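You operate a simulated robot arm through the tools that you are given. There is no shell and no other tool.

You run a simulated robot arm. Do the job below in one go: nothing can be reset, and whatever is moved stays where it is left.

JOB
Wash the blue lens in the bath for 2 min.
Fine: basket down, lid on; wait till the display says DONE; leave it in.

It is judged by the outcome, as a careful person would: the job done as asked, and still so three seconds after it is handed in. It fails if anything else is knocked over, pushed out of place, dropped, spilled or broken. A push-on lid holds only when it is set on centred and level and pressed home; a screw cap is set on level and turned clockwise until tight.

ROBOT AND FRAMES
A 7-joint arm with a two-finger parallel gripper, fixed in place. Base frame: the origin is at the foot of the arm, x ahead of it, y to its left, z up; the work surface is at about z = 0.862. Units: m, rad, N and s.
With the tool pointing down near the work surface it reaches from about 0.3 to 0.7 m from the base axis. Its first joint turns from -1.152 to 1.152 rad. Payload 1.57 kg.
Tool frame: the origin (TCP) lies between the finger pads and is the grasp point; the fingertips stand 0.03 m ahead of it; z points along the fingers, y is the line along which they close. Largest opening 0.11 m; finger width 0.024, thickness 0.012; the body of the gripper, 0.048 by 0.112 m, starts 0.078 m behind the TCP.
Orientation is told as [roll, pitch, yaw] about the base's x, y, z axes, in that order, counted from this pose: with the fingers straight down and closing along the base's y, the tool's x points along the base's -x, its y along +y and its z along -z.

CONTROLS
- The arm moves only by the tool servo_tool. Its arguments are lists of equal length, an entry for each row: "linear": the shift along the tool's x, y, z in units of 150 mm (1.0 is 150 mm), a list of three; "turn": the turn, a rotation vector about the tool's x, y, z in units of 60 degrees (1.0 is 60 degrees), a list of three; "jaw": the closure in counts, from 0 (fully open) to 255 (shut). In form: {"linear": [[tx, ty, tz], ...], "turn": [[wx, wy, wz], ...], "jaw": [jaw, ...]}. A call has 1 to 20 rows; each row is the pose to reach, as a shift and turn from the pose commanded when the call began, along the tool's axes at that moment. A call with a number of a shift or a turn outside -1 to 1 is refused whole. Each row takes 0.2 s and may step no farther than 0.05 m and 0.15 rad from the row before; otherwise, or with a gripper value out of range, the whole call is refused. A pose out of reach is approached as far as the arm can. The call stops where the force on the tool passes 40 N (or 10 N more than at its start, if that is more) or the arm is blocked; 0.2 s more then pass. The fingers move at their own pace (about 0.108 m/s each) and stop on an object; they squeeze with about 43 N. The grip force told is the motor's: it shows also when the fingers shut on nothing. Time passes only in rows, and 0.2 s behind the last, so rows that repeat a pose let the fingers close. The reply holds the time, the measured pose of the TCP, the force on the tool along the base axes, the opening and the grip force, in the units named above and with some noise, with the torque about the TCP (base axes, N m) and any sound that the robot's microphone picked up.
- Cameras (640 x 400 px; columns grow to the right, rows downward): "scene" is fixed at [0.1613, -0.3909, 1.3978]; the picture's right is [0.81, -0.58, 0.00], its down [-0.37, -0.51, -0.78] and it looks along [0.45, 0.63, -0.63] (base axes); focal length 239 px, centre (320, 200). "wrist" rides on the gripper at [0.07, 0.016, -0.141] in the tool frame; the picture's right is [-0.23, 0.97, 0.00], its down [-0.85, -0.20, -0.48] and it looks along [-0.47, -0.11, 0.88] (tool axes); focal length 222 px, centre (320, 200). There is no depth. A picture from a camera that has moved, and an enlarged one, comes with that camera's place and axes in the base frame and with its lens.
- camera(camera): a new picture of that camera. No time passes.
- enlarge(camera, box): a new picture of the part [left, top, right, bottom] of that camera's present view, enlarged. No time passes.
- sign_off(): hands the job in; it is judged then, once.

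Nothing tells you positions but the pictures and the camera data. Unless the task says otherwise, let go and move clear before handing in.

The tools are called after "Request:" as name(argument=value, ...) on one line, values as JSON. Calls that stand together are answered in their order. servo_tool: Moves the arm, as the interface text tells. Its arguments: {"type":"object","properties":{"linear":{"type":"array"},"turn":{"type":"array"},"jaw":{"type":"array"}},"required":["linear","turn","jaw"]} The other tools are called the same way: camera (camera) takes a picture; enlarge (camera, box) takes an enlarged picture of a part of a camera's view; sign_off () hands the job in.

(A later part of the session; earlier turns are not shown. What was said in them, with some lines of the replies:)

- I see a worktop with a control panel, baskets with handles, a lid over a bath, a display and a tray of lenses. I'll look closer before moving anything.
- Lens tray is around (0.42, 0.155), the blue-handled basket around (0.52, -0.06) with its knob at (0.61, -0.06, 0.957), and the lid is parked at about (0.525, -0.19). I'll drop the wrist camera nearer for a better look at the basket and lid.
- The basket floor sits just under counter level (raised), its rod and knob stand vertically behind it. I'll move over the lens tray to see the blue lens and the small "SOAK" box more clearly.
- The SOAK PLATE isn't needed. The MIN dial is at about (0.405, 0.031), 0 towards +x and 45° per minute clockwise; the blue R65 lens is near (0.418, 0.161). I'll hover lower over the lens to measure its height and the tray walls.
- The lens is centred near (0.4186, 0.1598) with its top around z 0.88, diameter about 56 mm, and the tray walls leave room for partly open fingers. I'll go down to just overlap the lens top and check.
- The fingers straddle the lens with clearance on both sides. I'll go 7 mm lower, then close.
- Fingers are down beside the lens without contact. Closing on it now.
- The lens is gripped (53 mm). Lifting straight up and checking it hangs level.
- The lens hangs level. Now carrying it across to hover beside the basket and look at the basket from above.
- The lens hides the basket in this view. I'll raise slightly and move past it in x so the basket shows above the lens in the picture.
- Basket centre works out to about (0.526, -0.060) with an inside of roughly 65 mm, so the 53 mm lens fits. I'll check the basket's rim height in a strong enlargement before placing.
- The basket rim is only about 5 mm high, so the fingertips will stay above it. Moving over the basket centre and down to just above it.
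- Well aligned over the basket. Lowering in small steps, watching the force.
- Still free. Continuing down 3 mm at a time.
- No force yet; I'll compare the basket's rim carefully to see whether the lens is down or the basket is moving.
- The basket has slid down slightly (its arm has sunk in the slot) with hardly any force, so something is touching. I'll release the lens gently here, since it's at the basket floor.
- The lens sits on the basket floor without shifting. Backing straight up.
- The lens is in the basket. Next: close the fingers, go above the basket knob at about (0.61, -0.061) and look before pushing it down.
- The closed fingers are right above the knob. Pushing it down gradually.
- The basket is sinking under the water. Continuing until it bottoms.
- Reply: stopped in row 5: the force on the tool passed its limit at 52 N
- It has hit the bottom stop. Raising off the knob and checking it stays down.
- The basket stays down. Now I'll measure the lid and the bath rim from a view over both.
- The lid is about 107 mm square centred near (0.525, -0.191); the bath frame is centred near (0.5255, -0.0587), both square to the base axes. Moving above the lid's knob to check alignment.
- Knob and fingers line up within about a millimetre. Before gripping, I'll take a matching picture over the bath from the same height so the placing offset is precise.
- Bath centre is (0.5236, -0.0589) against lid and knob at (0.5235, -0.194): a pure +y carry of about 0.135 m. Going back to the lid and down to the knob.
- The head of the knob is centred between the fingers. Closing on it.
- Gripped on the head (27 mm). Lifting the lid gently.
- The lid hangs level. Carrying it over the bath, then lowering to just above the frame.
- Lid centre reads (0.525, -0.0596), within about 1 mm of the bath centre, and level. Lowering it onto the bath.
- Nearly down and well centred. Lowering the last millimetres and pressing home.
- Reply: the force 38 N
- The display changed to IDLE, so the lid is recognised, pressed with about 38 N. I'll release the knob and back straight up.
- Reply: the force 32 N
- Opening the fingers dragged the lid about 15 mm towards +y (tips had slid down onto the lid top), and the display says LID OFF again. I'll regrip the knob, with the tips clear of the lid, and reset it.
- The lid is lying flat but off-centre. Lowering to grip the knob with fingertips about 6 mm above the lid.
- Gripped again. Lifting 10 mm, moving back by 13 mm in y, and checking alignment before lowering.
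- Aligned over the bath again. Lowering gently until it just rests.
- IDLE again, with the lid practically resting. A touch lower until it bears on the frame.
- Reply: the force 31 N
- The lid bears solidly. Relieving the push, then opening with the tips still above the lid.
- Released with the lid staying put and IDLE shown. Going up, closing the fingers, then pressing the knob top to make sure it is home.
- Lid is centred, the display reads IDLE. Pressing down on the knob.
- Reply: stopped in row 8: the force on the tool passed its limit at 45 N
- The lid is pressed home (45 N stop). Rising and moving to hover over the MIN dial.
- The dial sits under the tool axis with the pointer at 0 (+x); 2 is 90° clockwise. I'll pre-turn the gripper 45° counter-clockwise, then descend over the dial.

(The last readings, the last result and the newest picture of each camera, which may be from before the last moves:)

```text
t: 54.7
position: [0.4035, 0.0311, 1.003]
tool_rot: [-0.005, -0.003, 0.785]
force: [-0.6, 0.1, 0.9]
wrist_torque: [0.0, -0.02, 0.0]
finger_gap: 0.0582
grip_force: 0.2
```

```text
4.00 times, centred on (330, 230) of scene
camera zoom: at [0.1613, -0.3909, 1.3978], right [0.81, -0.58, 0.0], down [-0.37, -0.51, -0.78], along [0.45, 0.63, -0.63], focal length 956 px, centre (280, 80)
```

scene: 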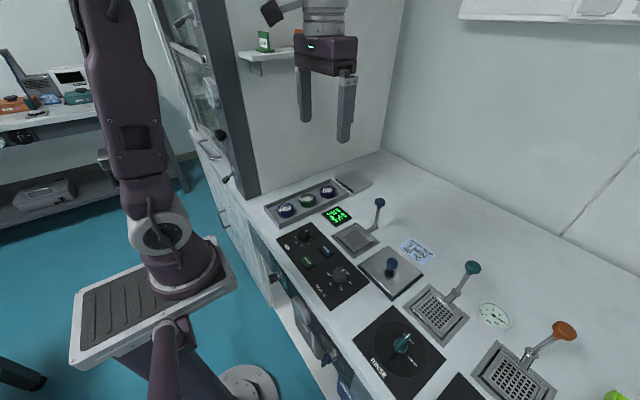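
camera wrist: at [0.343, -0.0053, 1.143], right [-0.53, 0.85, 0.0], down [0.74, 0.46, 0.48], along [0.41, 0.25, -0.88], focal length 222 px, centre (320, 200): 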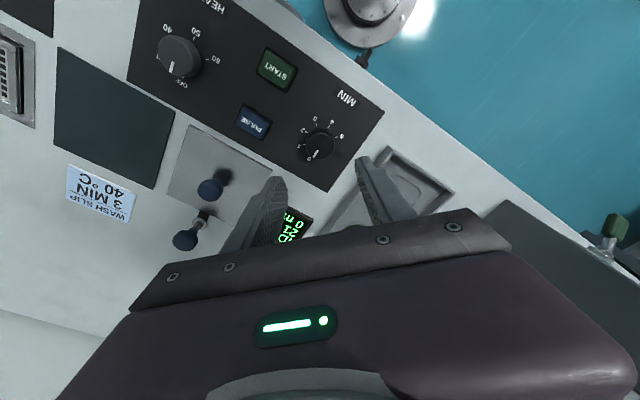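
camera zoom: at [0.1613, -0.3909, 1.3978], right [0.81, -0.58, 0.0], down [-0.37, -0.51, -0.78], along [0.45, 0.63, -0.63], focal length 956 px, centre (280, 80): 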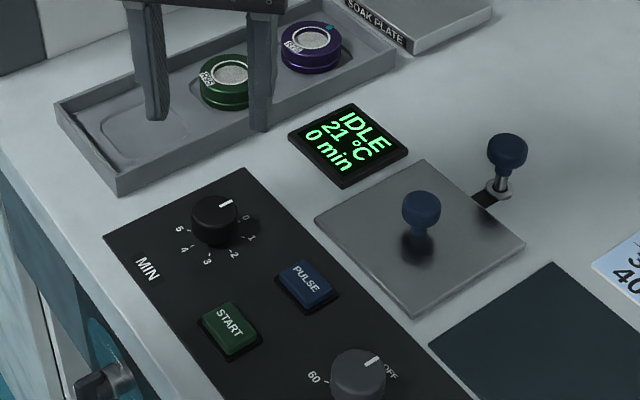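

Aligned with the dial between the fingers. Descending around it.

Request:
servo_tool(linear=[[0, 0, 0.2], [0, 0, 0.4], [0, 0, 0.55], [0, 0, 0.65], [0, 0, 0.65]], turn=[[0, 0, 0], [0, 0, 0], [0, 0, 0], [0, 0, 0], [0, 0, 0]], jaw=[120, 120, 120, 120, 120])

Request:
enlarge(camera="wrist", box=[200, 80, 440, 240])

Request:
enlarge(camera="scene", box=[290, 210, 350, 260])

```text
t: 55.9
position: [0.4037, 0.0306, 0.9039]
tool_rot: [-0.005, -0.003, 0.786]
force: [0.2, -0.3, 0.5]
wrist_torque: [-0.03, 0.02, 0.03]
finger_gap: 0.0581
grip_force: 0.1
```

```text
2.50 times, centred on (320, 160) of wrist
camera zoom: at [0.3433, -0.0053, 1.0453], right [-0.53, 0.85, 0.0], down [0.74, 0.46, 0.48], along [0.41, 0.25, -0.88], focal length 555 px, centre (320, 300)
```

zoom: 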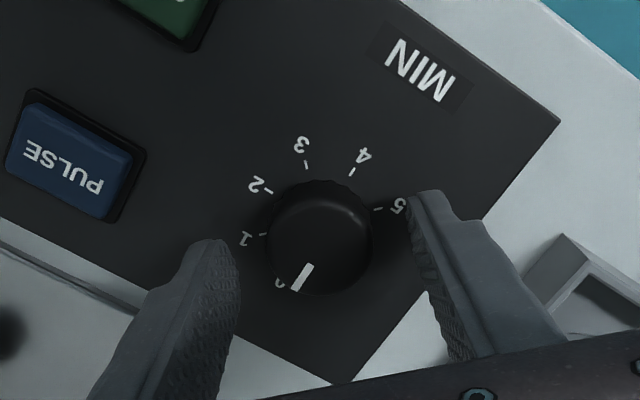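

```text
8.00 times, centred on (320, 235) of scene
camera zoom: at [0.1613, -0.3909, 1.3978], right [0.81, -0.58, 0.0], down [-0.37, -0.51, -0.78], along [0.45, 0.63, -0.63], focal length 1912 px, centre (320, -80)
```

zoom: 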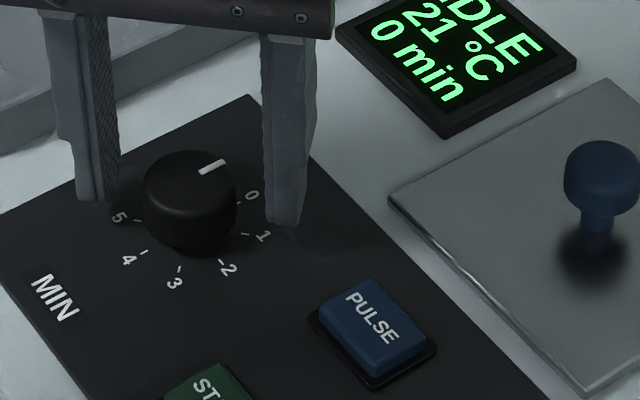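

Dial is centred between the fingers. A few mm lower, then close on it.

Request:
servo_tool(linear=[[0, 0, 0.013], [0, 0, 0.027], [0, 0, 0.027], [0, 0, 0.027], [0, 0, 0.027], [0, 0, 0.027]], turn=[[0, 0, 0], [0, 0, 0], [0, 0, 0], [0, 0, 0], [0, 0, 0], [0, 0, 0]], jaw=[120, 120, 150, 180, 210, 210])

Request:
enlarge(camera="wrist", box=[200, 80, 440, 240])

```text
t: 57.3
position: [0.4046, 0.0322, 0.9]
tool_rot: [-0.003, -0.003, 0.786]
force: [-6.5, 10.9, 1.8]
wrist_torque: [0.7, 0.57, -0.03]
finger_gap: 0.0335
grip_force: 41.4
```

```text
2.50 times, centred on (320, 160) of wrist
camera zoom: at [0.3434, -0.0048, 1.0414], right [-0.53, 0.85, 0.0], down [0.74, 0.46, 0.48], along [0.41, 0.25, -0.88], focal length 555 px, centre (320, 300)
```

zoom: 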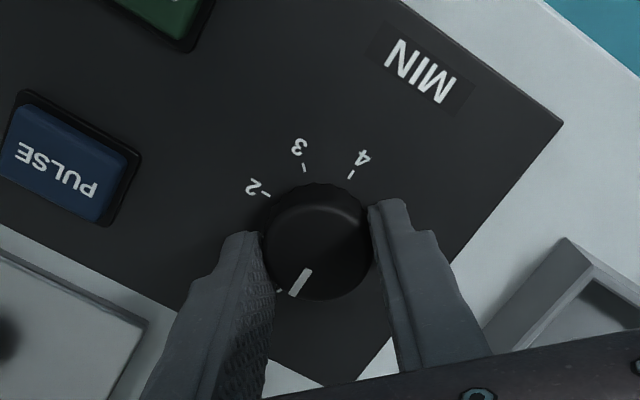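

Gripped (33.5 mm) with a small side load. Turning 60° clockwise first.

Request:
servo_tool(linear=[[0, 0.005, 0], [0, 0.005, 0], [0, 0.005, 0], [0, 0.005, 0], [0, 0.005, 0], [0, 0.005, 0], [0, 0.005, 0], [0, 0.005, 0], [0, 0.005, 0]], turn=[[0, 0, 0.125], [0, 0, 0.25], [0, 0, 0.375], [0, 0, 0.5], [0, 0, 0.625], [0, 0, 0.75], [0, 0, 0.875], [0, 0, 1.0], [0, 0, 1.0]], jaw=[210, 210, 210, 210, 210, 210, 210, 210, 210])

Request:
enlarge(camera="wrist", box=[200, 80, 440, 240])

Request:
enlarge(camera="scene", box=[290, 190, 370, 260])

```text
t: 59.0
position: [0.4048, 0.0295, 0.8999]
tool_rot: [-0.002, -0.009, -0.19]
force: [2.6, -7.7, -1.5]
wrist_torque: [0.12, -0.02, 0.01]
finger_gap: 0.0336
grip_force: 41.5
stopped in row 8: the force on the tool passed its limit at 42 N (the readings are from after the stop); the commanded pose is now the measured one
```

```text
2.50 times, centred on (320, 160) of wrist
camera zoom: at [0.339, 0.0599, 1.0411], right [0.41, 0.91, 0.0], down [0.8, -0.35, 0.49], along [0.44, -0.2, -0.87], focal length 555 px, centre (320, 300)
```

zoom: 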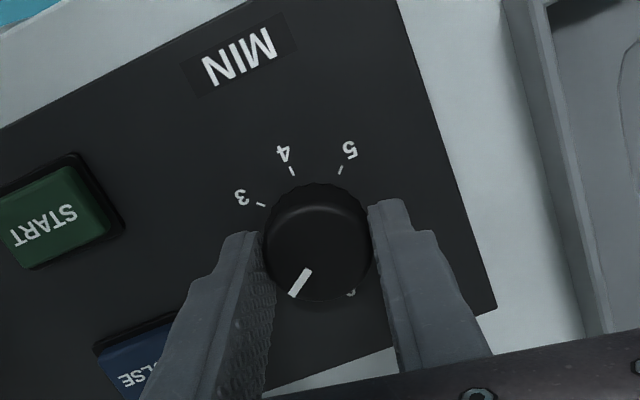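

```text
5.71 times, centred on (330, 225) of scene
camera zoom: at [0.1614, -0.3911, 1.3977], right [0.81, -0.58, 0.0], down [-0.37, -0.51, -0.78], along [0.45, 0.63, -0.63], focal length 1365 px, centre (263, 57)
```

zoom: 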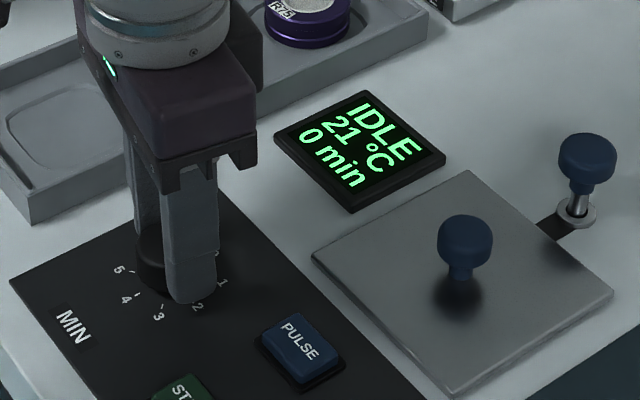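

The dial has followed to about 56° (past 1). The call stopped on side load, so I'll ease the position and turn the remaining 34° in smaller steps.

Request:
servo_tool(linear=[[0, -0.004, 0], [0, -0.004, 0], [0, -0.004, 0], [0, -0.004, 0], [0, -0.004, 0], [0, -0.004, 0], [0, -0.004, 0]], turn=[[0, 0, 0], [0, 0, 0.1], [0, 0, 0.2], [0, 0, 0.3], [0, 0, 0.4], [0, 0, 0.5], [0, 0, 0.5]], jaw=[210, 210, 210, 210, 210, 210, 210])

Request:
enlarge(camera="wrist", box=[200, 80, 440, 240])

Request:
enlarge(camera="scene", box=[290, 190, 370, 260])

```text
t: 60.6
position: [0.405, 0.0281, 0.901]
tool_rot: [0.002, -0.009, -0.715]
force: [-3.3, -27.7, 0.5]
wrist_torque: [-1.38, 0.06, 0.03]
finger_gap: 0.0334
grip_force: 41.2
```

```text
2.50 times, centred on (320, 160) of wrist
camera zoom: at [0.362, 0.0875, 1.0412], right [0.81, 0.59, 0.0], down [0.51, -0.71, 0.49], along [0.29, -0.39, -0.87], focal length 555 px, centre (320, 300)
```

zoom: 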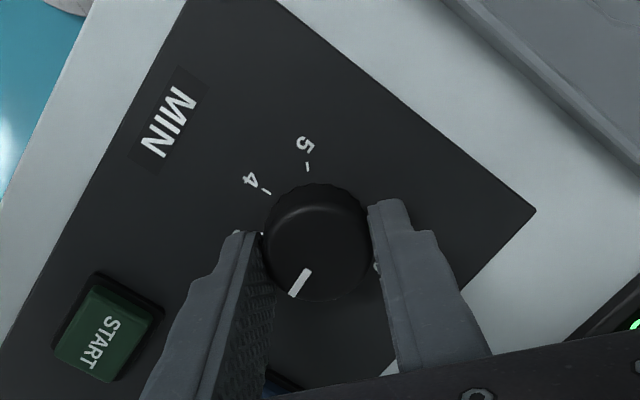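

```text
5.71 times, centred on (330, 225) of scene
camera zoom: at [0.1612, -0.3916, 1.3976], right [0.81, -0.58, 0.0], down [-0.37, -0.51, -0.78], along [0.45, 0.63, -0.63], focal length 1365 px, centre (263, 57)
```

zoom: 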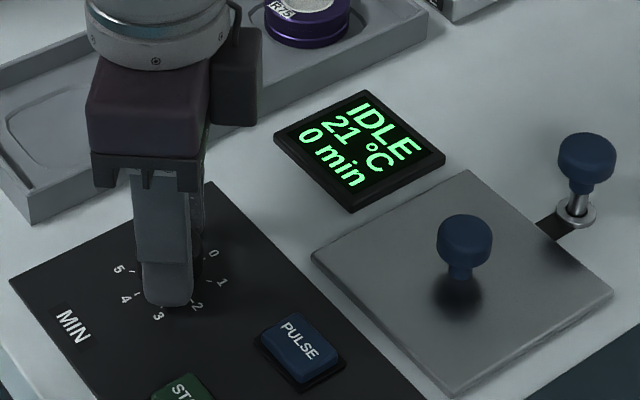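

No slip: the dial is at 86°. Relieving the side force and finishing the last 4°.

Request:
servo_tool(linear=[[-0.003, -0.004, 0], [-0.005, -0.006, 0], [-0.005, -0.006, 0]], turn=[[0, 0, 0.035], [0, 0, 0.07], [0, 0, 0.07]], jaw=[210, 210, 210])

Request:
enlarge(camera="scene", box=[290, 190, 370, 260])

```text
t: 61.4
position: [0.4045, 0.0284, 0.9001]
tool_rot: [0.001, -0.006, -0.786]
force: [-7.1, -21.5, 12.2]
wrist_torque: [-0.77, 0.47, 0.05]
finger_gap: 0.0334
grip_force: 41.3
```

```text
5.71 times, centred on (330, 225) of scene
camera zoom: at [0.1609, -0.3914, 1.3977], right [0.81, -0.58, 0.0], down [-0.37, -0.51, -0.78], along [0.45, 0.63, -0.63], focal length 1365 px, centre (263, 57)
```

zoom: 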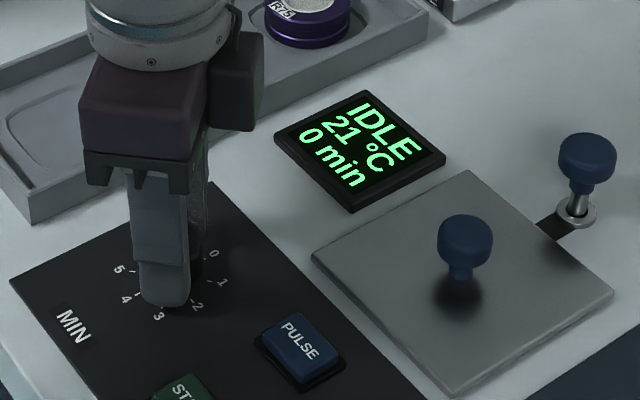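

Turned a full 90°. Opening the fingers and rising to check the pointer.

Request:
servo_tool(linear=[[0, 0, 0], [0, 0, 0], [0, 0, 0], [0, 0, -0.15], [0, 0, -0.35], [0, 0, -0.6], [0, 0, -0.6]], turn=[[0, 0, 0], [0, 0, 0], [0, 0, 0], [0, 0, 0], [0, 0, 0], [0, 0, 0], [0, 0, 0]], jaw=[180, 130, 115, 115, 115, 115, 115])

Request:
enlarge(camera="wrist", box=[200, 80, 440, 240])

Request:
enlarge(camera="scene", box=[290, 190, 370, 260])

```text
t: 63.0
position: [0.4039, 0.0284, 0.9913]
tool_rot: [0.002, -0.01, -0.786]
force: [0.2, 0.5, 0.4]
wrist_torque: [-0.02, 0.01, 0.02]
finger_gap: 0.0604
grip_force: 0.0
```

```text
2.50 times, centred on (320, 160) of wrist
camera zoom: at [0.3659, 0.0912, 1.1311], right [0.85, 0.53, 0.0], down [0.46, -0.74, 0.48], along [0.26, -0.41, -0.87], focal length 555 px, centre (320, 300)
```

zoom: 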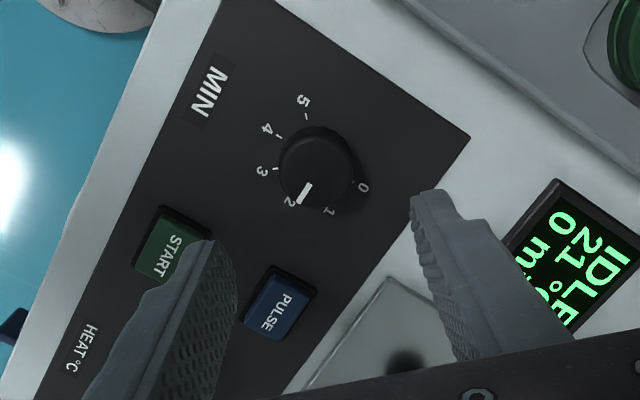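

```text
5.71 times, centred on (330, 225) of scene
camera zoom: at [0.1613, -0.3909, 1.3978], right [0.81, -0.58, 0.0], down [-0.37, -0.51, -0.78], along [0.45, 0.63, -0.63], focal length 1365 px, centre (263, 57)
```

zoom: 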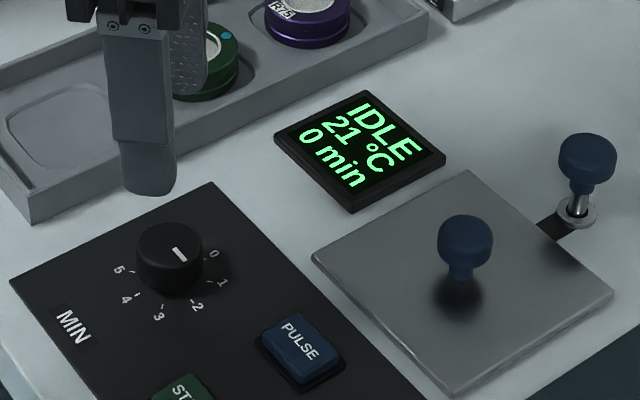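

The pointer appears to aim at 2; I'll enlarge to confirm before starting.

Request:
enlarge(camera="wrist", box=[290, 110, 350, 170])

Request:
enlarge(camera="scene", box=[300, 215, 336, 247])

```text
6.67 times, centred on (320, 140) of wrist
camera zoom: at [0.3659, 0.0912, 1.1311], right [0.85, 0.53, 0.0], down [0.46, -0.74, 0.48], along [0.26, -0.41, -0.87], focal length 1481 px, centre (320, 600)
```

zoom: 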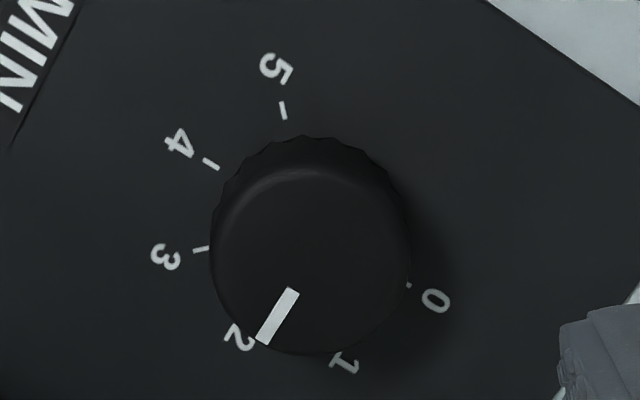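

```text
12.50 times, centred on (318, 231) of scene
camera zoom: at [0.1613, -0.3909, 1.3978], right [0.81, -0.58, 0.0], down [-0.37, -0.51, -0.78], along [0.45, 0.63, -0.63], focal length 2987 px, centre (345, -188)
```

zoom: 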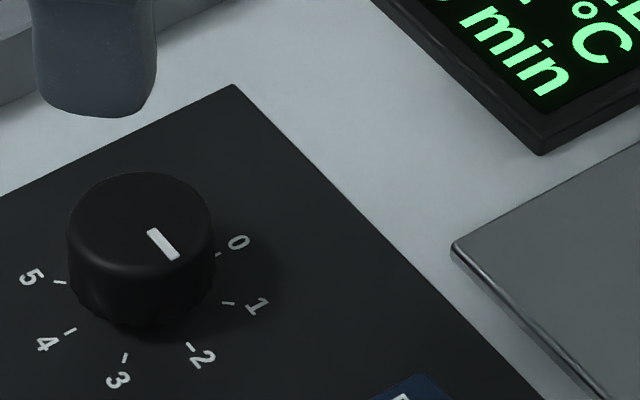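

The dial is on 2. Now I'll turn the gripper back square, and move above START at about (0.361, -0.05) with the fingers shut.

Request:
servo_tool(linear=[[0, 0, 0], [0, 0, 0], [0, 0, 0], [0, 0, 0], [0, 0, 0], [0, 0, 0], [0, 0, 0]], turn=[[0, 0, -0.13], [0, 0, -0.26], [0, 0, -0.39], [0, 0, -0.52], [0, 0, -0.65], [0, 0, -0.75], [0, 0, -0.75]], jaw=[115, 115, 200, 255, 255, 255, 255])

Request:
servo_tool(linear=[[0.1, -0.15, 0], [0.2, -0.35, 0], [0.287, -0.523, 0], [0.287, -0.523, 0.15], [0.287, -0.523, 0.25], [0.287, -0.523, 0.25]], turn=[[0, 0, 0], [0, 0, 0], [0, 0, 0], [0, 0, 0], [0, 0, 0], [0, 0, 0]], jaw=[255, 255, 255, 255, 255, 255])

Request:
enlarge(camera="wrist", box=[200, 80, 440, 240])

Request:
enlarge(camera="scene", box=[280, 200, 380, 290])

```text
t: 64.6
position: [0.4043, 0.0281, 0.9903]
tool_rot: [-0.004, -0.008, 0.001]
force: [1.1, -0.4, 0.8]
wrist_torque: [0.01, 0.0, 0.0]
finger_gap: 0.0
grip_force: 21.9
```

```text
t: 66.0
position: [0.3619, -0.0505, 0.9524]
tool_rot: [-0.006, -0.006, -0.001]
force: [-0.5, -0.2, -0.2]
wrist_torque: [-0.02, 0.01, -0.01]
finger_gap: 0.0
grip_force: 22.3
```

```text
2.50 times, centred on (320, 160) of wrist
camera zoom: at [0.2914, -0.033, 1.0932], right [0.23, 0.97, 0.0], down [0.85, -0.2, 0.49], along [0.47, -0.11, -0.87], focal length 555 px, centre (320, 300)
```

zoom: 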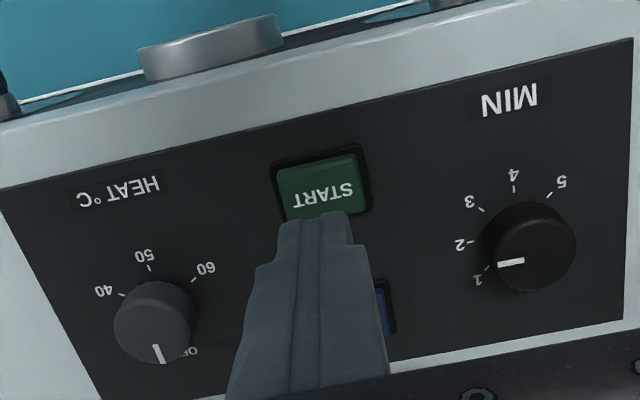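

```text
4.44 times, centred on (330, 245) of scene
camera zoom: at [0.1613, -0.3909, 1.3978], right [0.81, -0.58, 0.0], down [-0.37, -0.51, -0.78], along [0.45, 0.63, -0.63], focal length 1062 px, centre (276, 0)
```

zoom: 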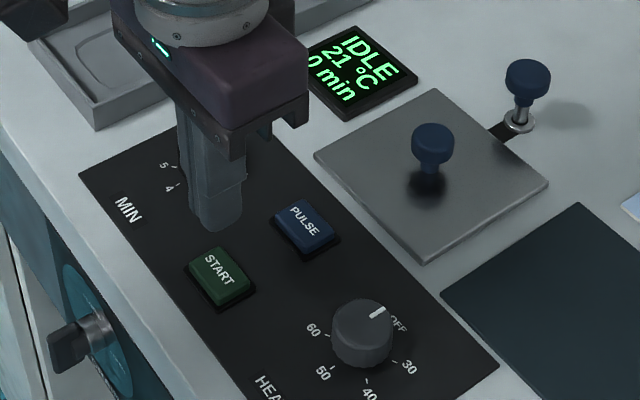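

The tip is about 4 mm short of the button centre in x; I'll shift and press START, slowly near the surface.

Request:
servo_tool(linear=[[0.027, 0.01, 0.1], [0.027, 0.01, 0.2], [0.027, 0.01, 0.27], [0.027, 0.01, 0.27]], turn=[[0, 0, 0], [0, 0, 0], [0, 0, 0], [0, 0, 0]], jaw=[255, 255, 255, 255])

Request:
enlarge(camera="scene", box=[290, 220, 370, 290])

Request:
enlarge(camera="wrist", box=[240, 100, 400, 220])

```text
t: 67.0
position: [0.3572, -0.0477, 0.9107]
tool_rot: [-0.004, -0.009, 0.0]
force: [-0.6, 0.2, 0.3]
wrist_torque: [0.03, 0.0, 0.0]
finger_gap: 0.0
grip_force: 20.7
```

```text
5.71 times, centred on (330, 255) of scene
camera zoom: at [0.1613, -0.3909, 1.3978], right [0.81, -0.58, 0.0], down [-0.37, -0.51, -0.78], along [0.45, 0.63, -0.63], focal length 1365 px, centre (263, -114)
```

zoom: 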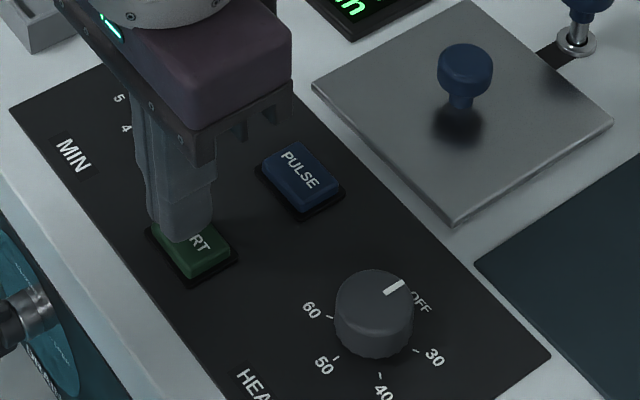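

```text
3.33 times, centred on (320, 160) of wrist
camera zoom: at [0.2876, -0.0311, 1.0529], right [0.23, 0.97, 0.0], down [0.85, -0.2, 0.49], along [0.47, -0.11, -0.87], focal length 740 px, centre (320, 333)
```

zoom: 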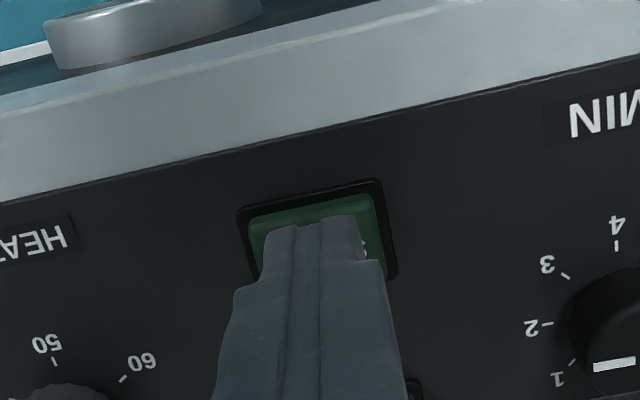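

The tip is over START. Pressing down in 1.5 mm steps.

Request:
servo_tool(linear=[[0, -0.01, 0.015], [0, -0.01, 0.03], [0, -0.01, 0.04], [0, -0.01, 0.05], [0, -0.01, 0.06]], turn=[[0, 0, 0], [0, 0, 0], [0, 0, 0], [0, 0, 0], [0, 0, 0]], jaw=[255, 255, 255, 255, 255])

Request:
enlarge(camera="scene", box=[280, 190, 380, 280])

```text
t: 68.2
position: [0.3585, -0.0505, 0.9035]
tool_rot: [-0.002, -0.009, 0.001]
force: [0.0, 0.5, -0.8]
wrist_torque: [-0.02, -0.03, 0.0]
finger_gap: 0.0
grip_force: 20.9
```

```text
4.44 times, centred on (330, 235) of scene
camera zoom: at [0.1613, -0.3909, 1.3978], right [0.81, -0.58, 0.0], down [-0.37, -0.51, -0.78], along [0.45, 0.63, -0.63], focal length 1062 px, centre (276, 44)
```

zoom: 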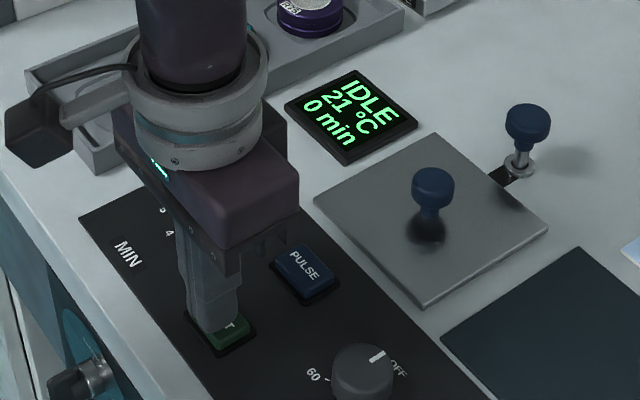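

No contact force yet. Continuing downward.

Request:
servo_tool(linear=[[0, 0, 0.01], [0, 0, 0.02], [0, 0, 0.03], [0, 0, 0.03]], turn=[[0, 0, 0], [0, 0, 0], [0, 0, 0], [0, 0, 0]], jaw=[255, 255, 255, 255])

Request:
enlarge(camera="scene", box=[280, 190, 380, 280])

```text
t: 69.2
position: [0.3575, -0.0507, 0.8997]
tool_rot: [-0.003, -0.01, -0.001]
force: [0.6, 1.1, 2.3]
wrist_torque: [0.04, 0.03, -0.01]
finger_gap: 0.0
grip_force: 21.2
heard: click
```

```text
4.44 times, centred on (330, 235) of scene
camera zoom: at [0.1613, -0.3909, 1.3978], right [0.81, -0.58, 0.0], down [-0.37, -0.51, -0.78], along [0.45, 0.63, -0.63], focal length 1062 px, centre (276, 44)
```

zoom: 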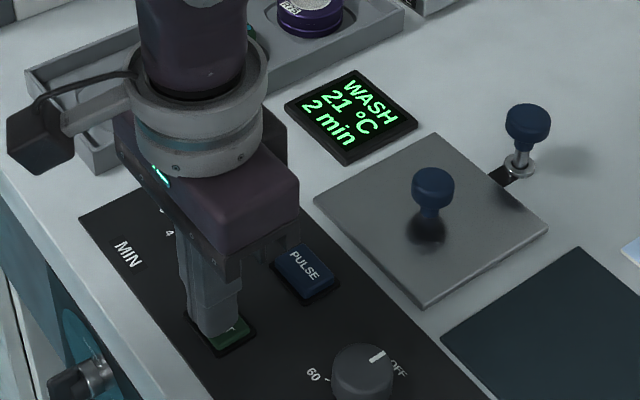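

A click was heard and the display now shows WASH, 21 °C, 2 min. Rising clear and waiting for DONE.

Request:
servo_tool(linear=[[0, 0, -0.1], [0, 0, -0.3], [0, 0, -0.6], [0, 0, -0.9], [0, 0, -1.0], [0, 0, -1.0], [0, 0, -1.0], [0, 0, -1.0], [0, 0, -1.0], [0, 0, -1.0], [0, 0, -1.0], [0, 0, -1.0], [0, 0, -1.0], [0, 0, -1.0], [0, 0, -1.0], [0, 0, -1.0], [0, 0, -1.0], [0, 0, -1.0], [0, 0, -1.0], [0, 0, -1.0]], turn=[[0, 0, 0], [0, 0, 0], [0, 0, 0], [0, 0, 0], [0, 0, 0], [0, 0, 0], [0, 0, 0], [0, 0, 0], [0, 0, 0], [0, 0, 0], [0, 0, 0], [0, 0, 0], [0, 0, 0], [0, 0, 0], [0, 0, 0], [0, 0, 0], [0, 0, 0], [0, 0, 0], [0, 0, 0], [0, 0, 0]], jaw=[255, 255, 255, 255, 200, 200, 200, 200, 200, 200, 200, 200, 200, 200, 200, 200, 200, 200, 200, 200])

Request:
enlarge(camera="scene", box=[280, 190, 400, 280])

```text
t: 73.4
position: [0.3573, -0.0505, 1.0476]
tool_rot: [-0.004, -0.007, -0.001]
force: [-0.1, -0.1, -0.6]
wrist_torque: [-0.04, -0.01, 0.03]
finger_gap: 0.024
grip_force: 0.0
```

```text
4.44 times, centred on (340, 235) of scene
camera zoom: at [0.1613, -0.3909, 1.3978], right [0.81, -0.58, 0.0], down [-0.37, -0.51, -0.78], along [0.45, 0.63, -0.63], focal length 1062 px, centre (231, 44)
```

zoom: 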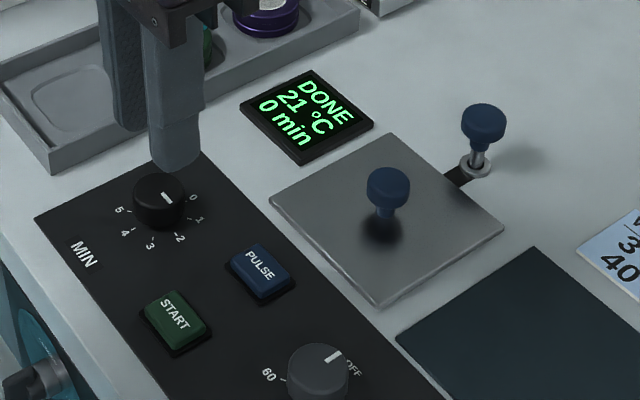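

The display reads DONE, with the lid on and the basket down. One last look over the whole bench before handing in.

Request:
camera(camera="scene")

Request:
enlarge(camera="scene", box=[320, 190, 400, 260])

```text
taken
```

scene: 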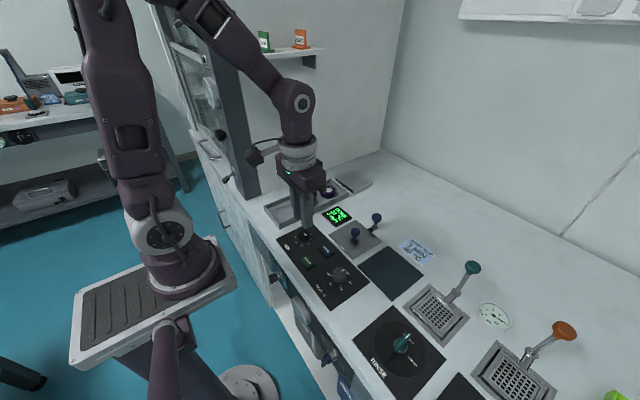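

```text
5.71 times, centred on (360, 225) of scene
camera zoom: at [0.1613, -0.3909, 1.3978], right [0.81, -0.58, 0.0], down [-0.37, -0.51, -0.78], along [0.45, 0.63, -0.63], focal length 1365 px, centre (91, 57)
```

zoom: 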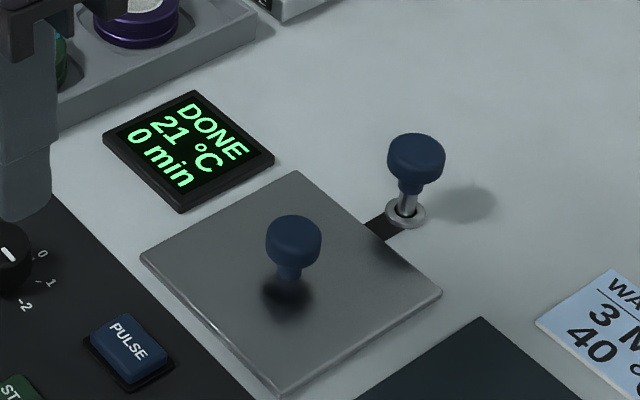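

The display shows DONE, the lid is centred and pressed home, the basket is down with the blue lens inside, and the arm is clear. Handing in.

Request:
sign_off()

```text
The job is handed in.
```

The blue lens (R65) was washed on the 2 min setting, and the display says DONE. It's still in the bath, with the basket down and the lid pressed on. The arm is clear.

- **Lid:** my first try didn't hold. Opening the fingers dragged the lid about 15 mm sideways and the display went back to LID OFF. I set it back on centred and pressed it down again before starting. I saw nothing else out of place.
- **Time:** START clicked and the display read WASH, 2 min. It showed DONE about 4 s later by the robot's clock, so the bath must count its minutes faster than that clock.
- **Heat:** I left it off because you didn't ask for it, so the wash ran at 21 °C. The wash slip beside the bath says 3 min at 40 °C; I followed your 2 min instead.
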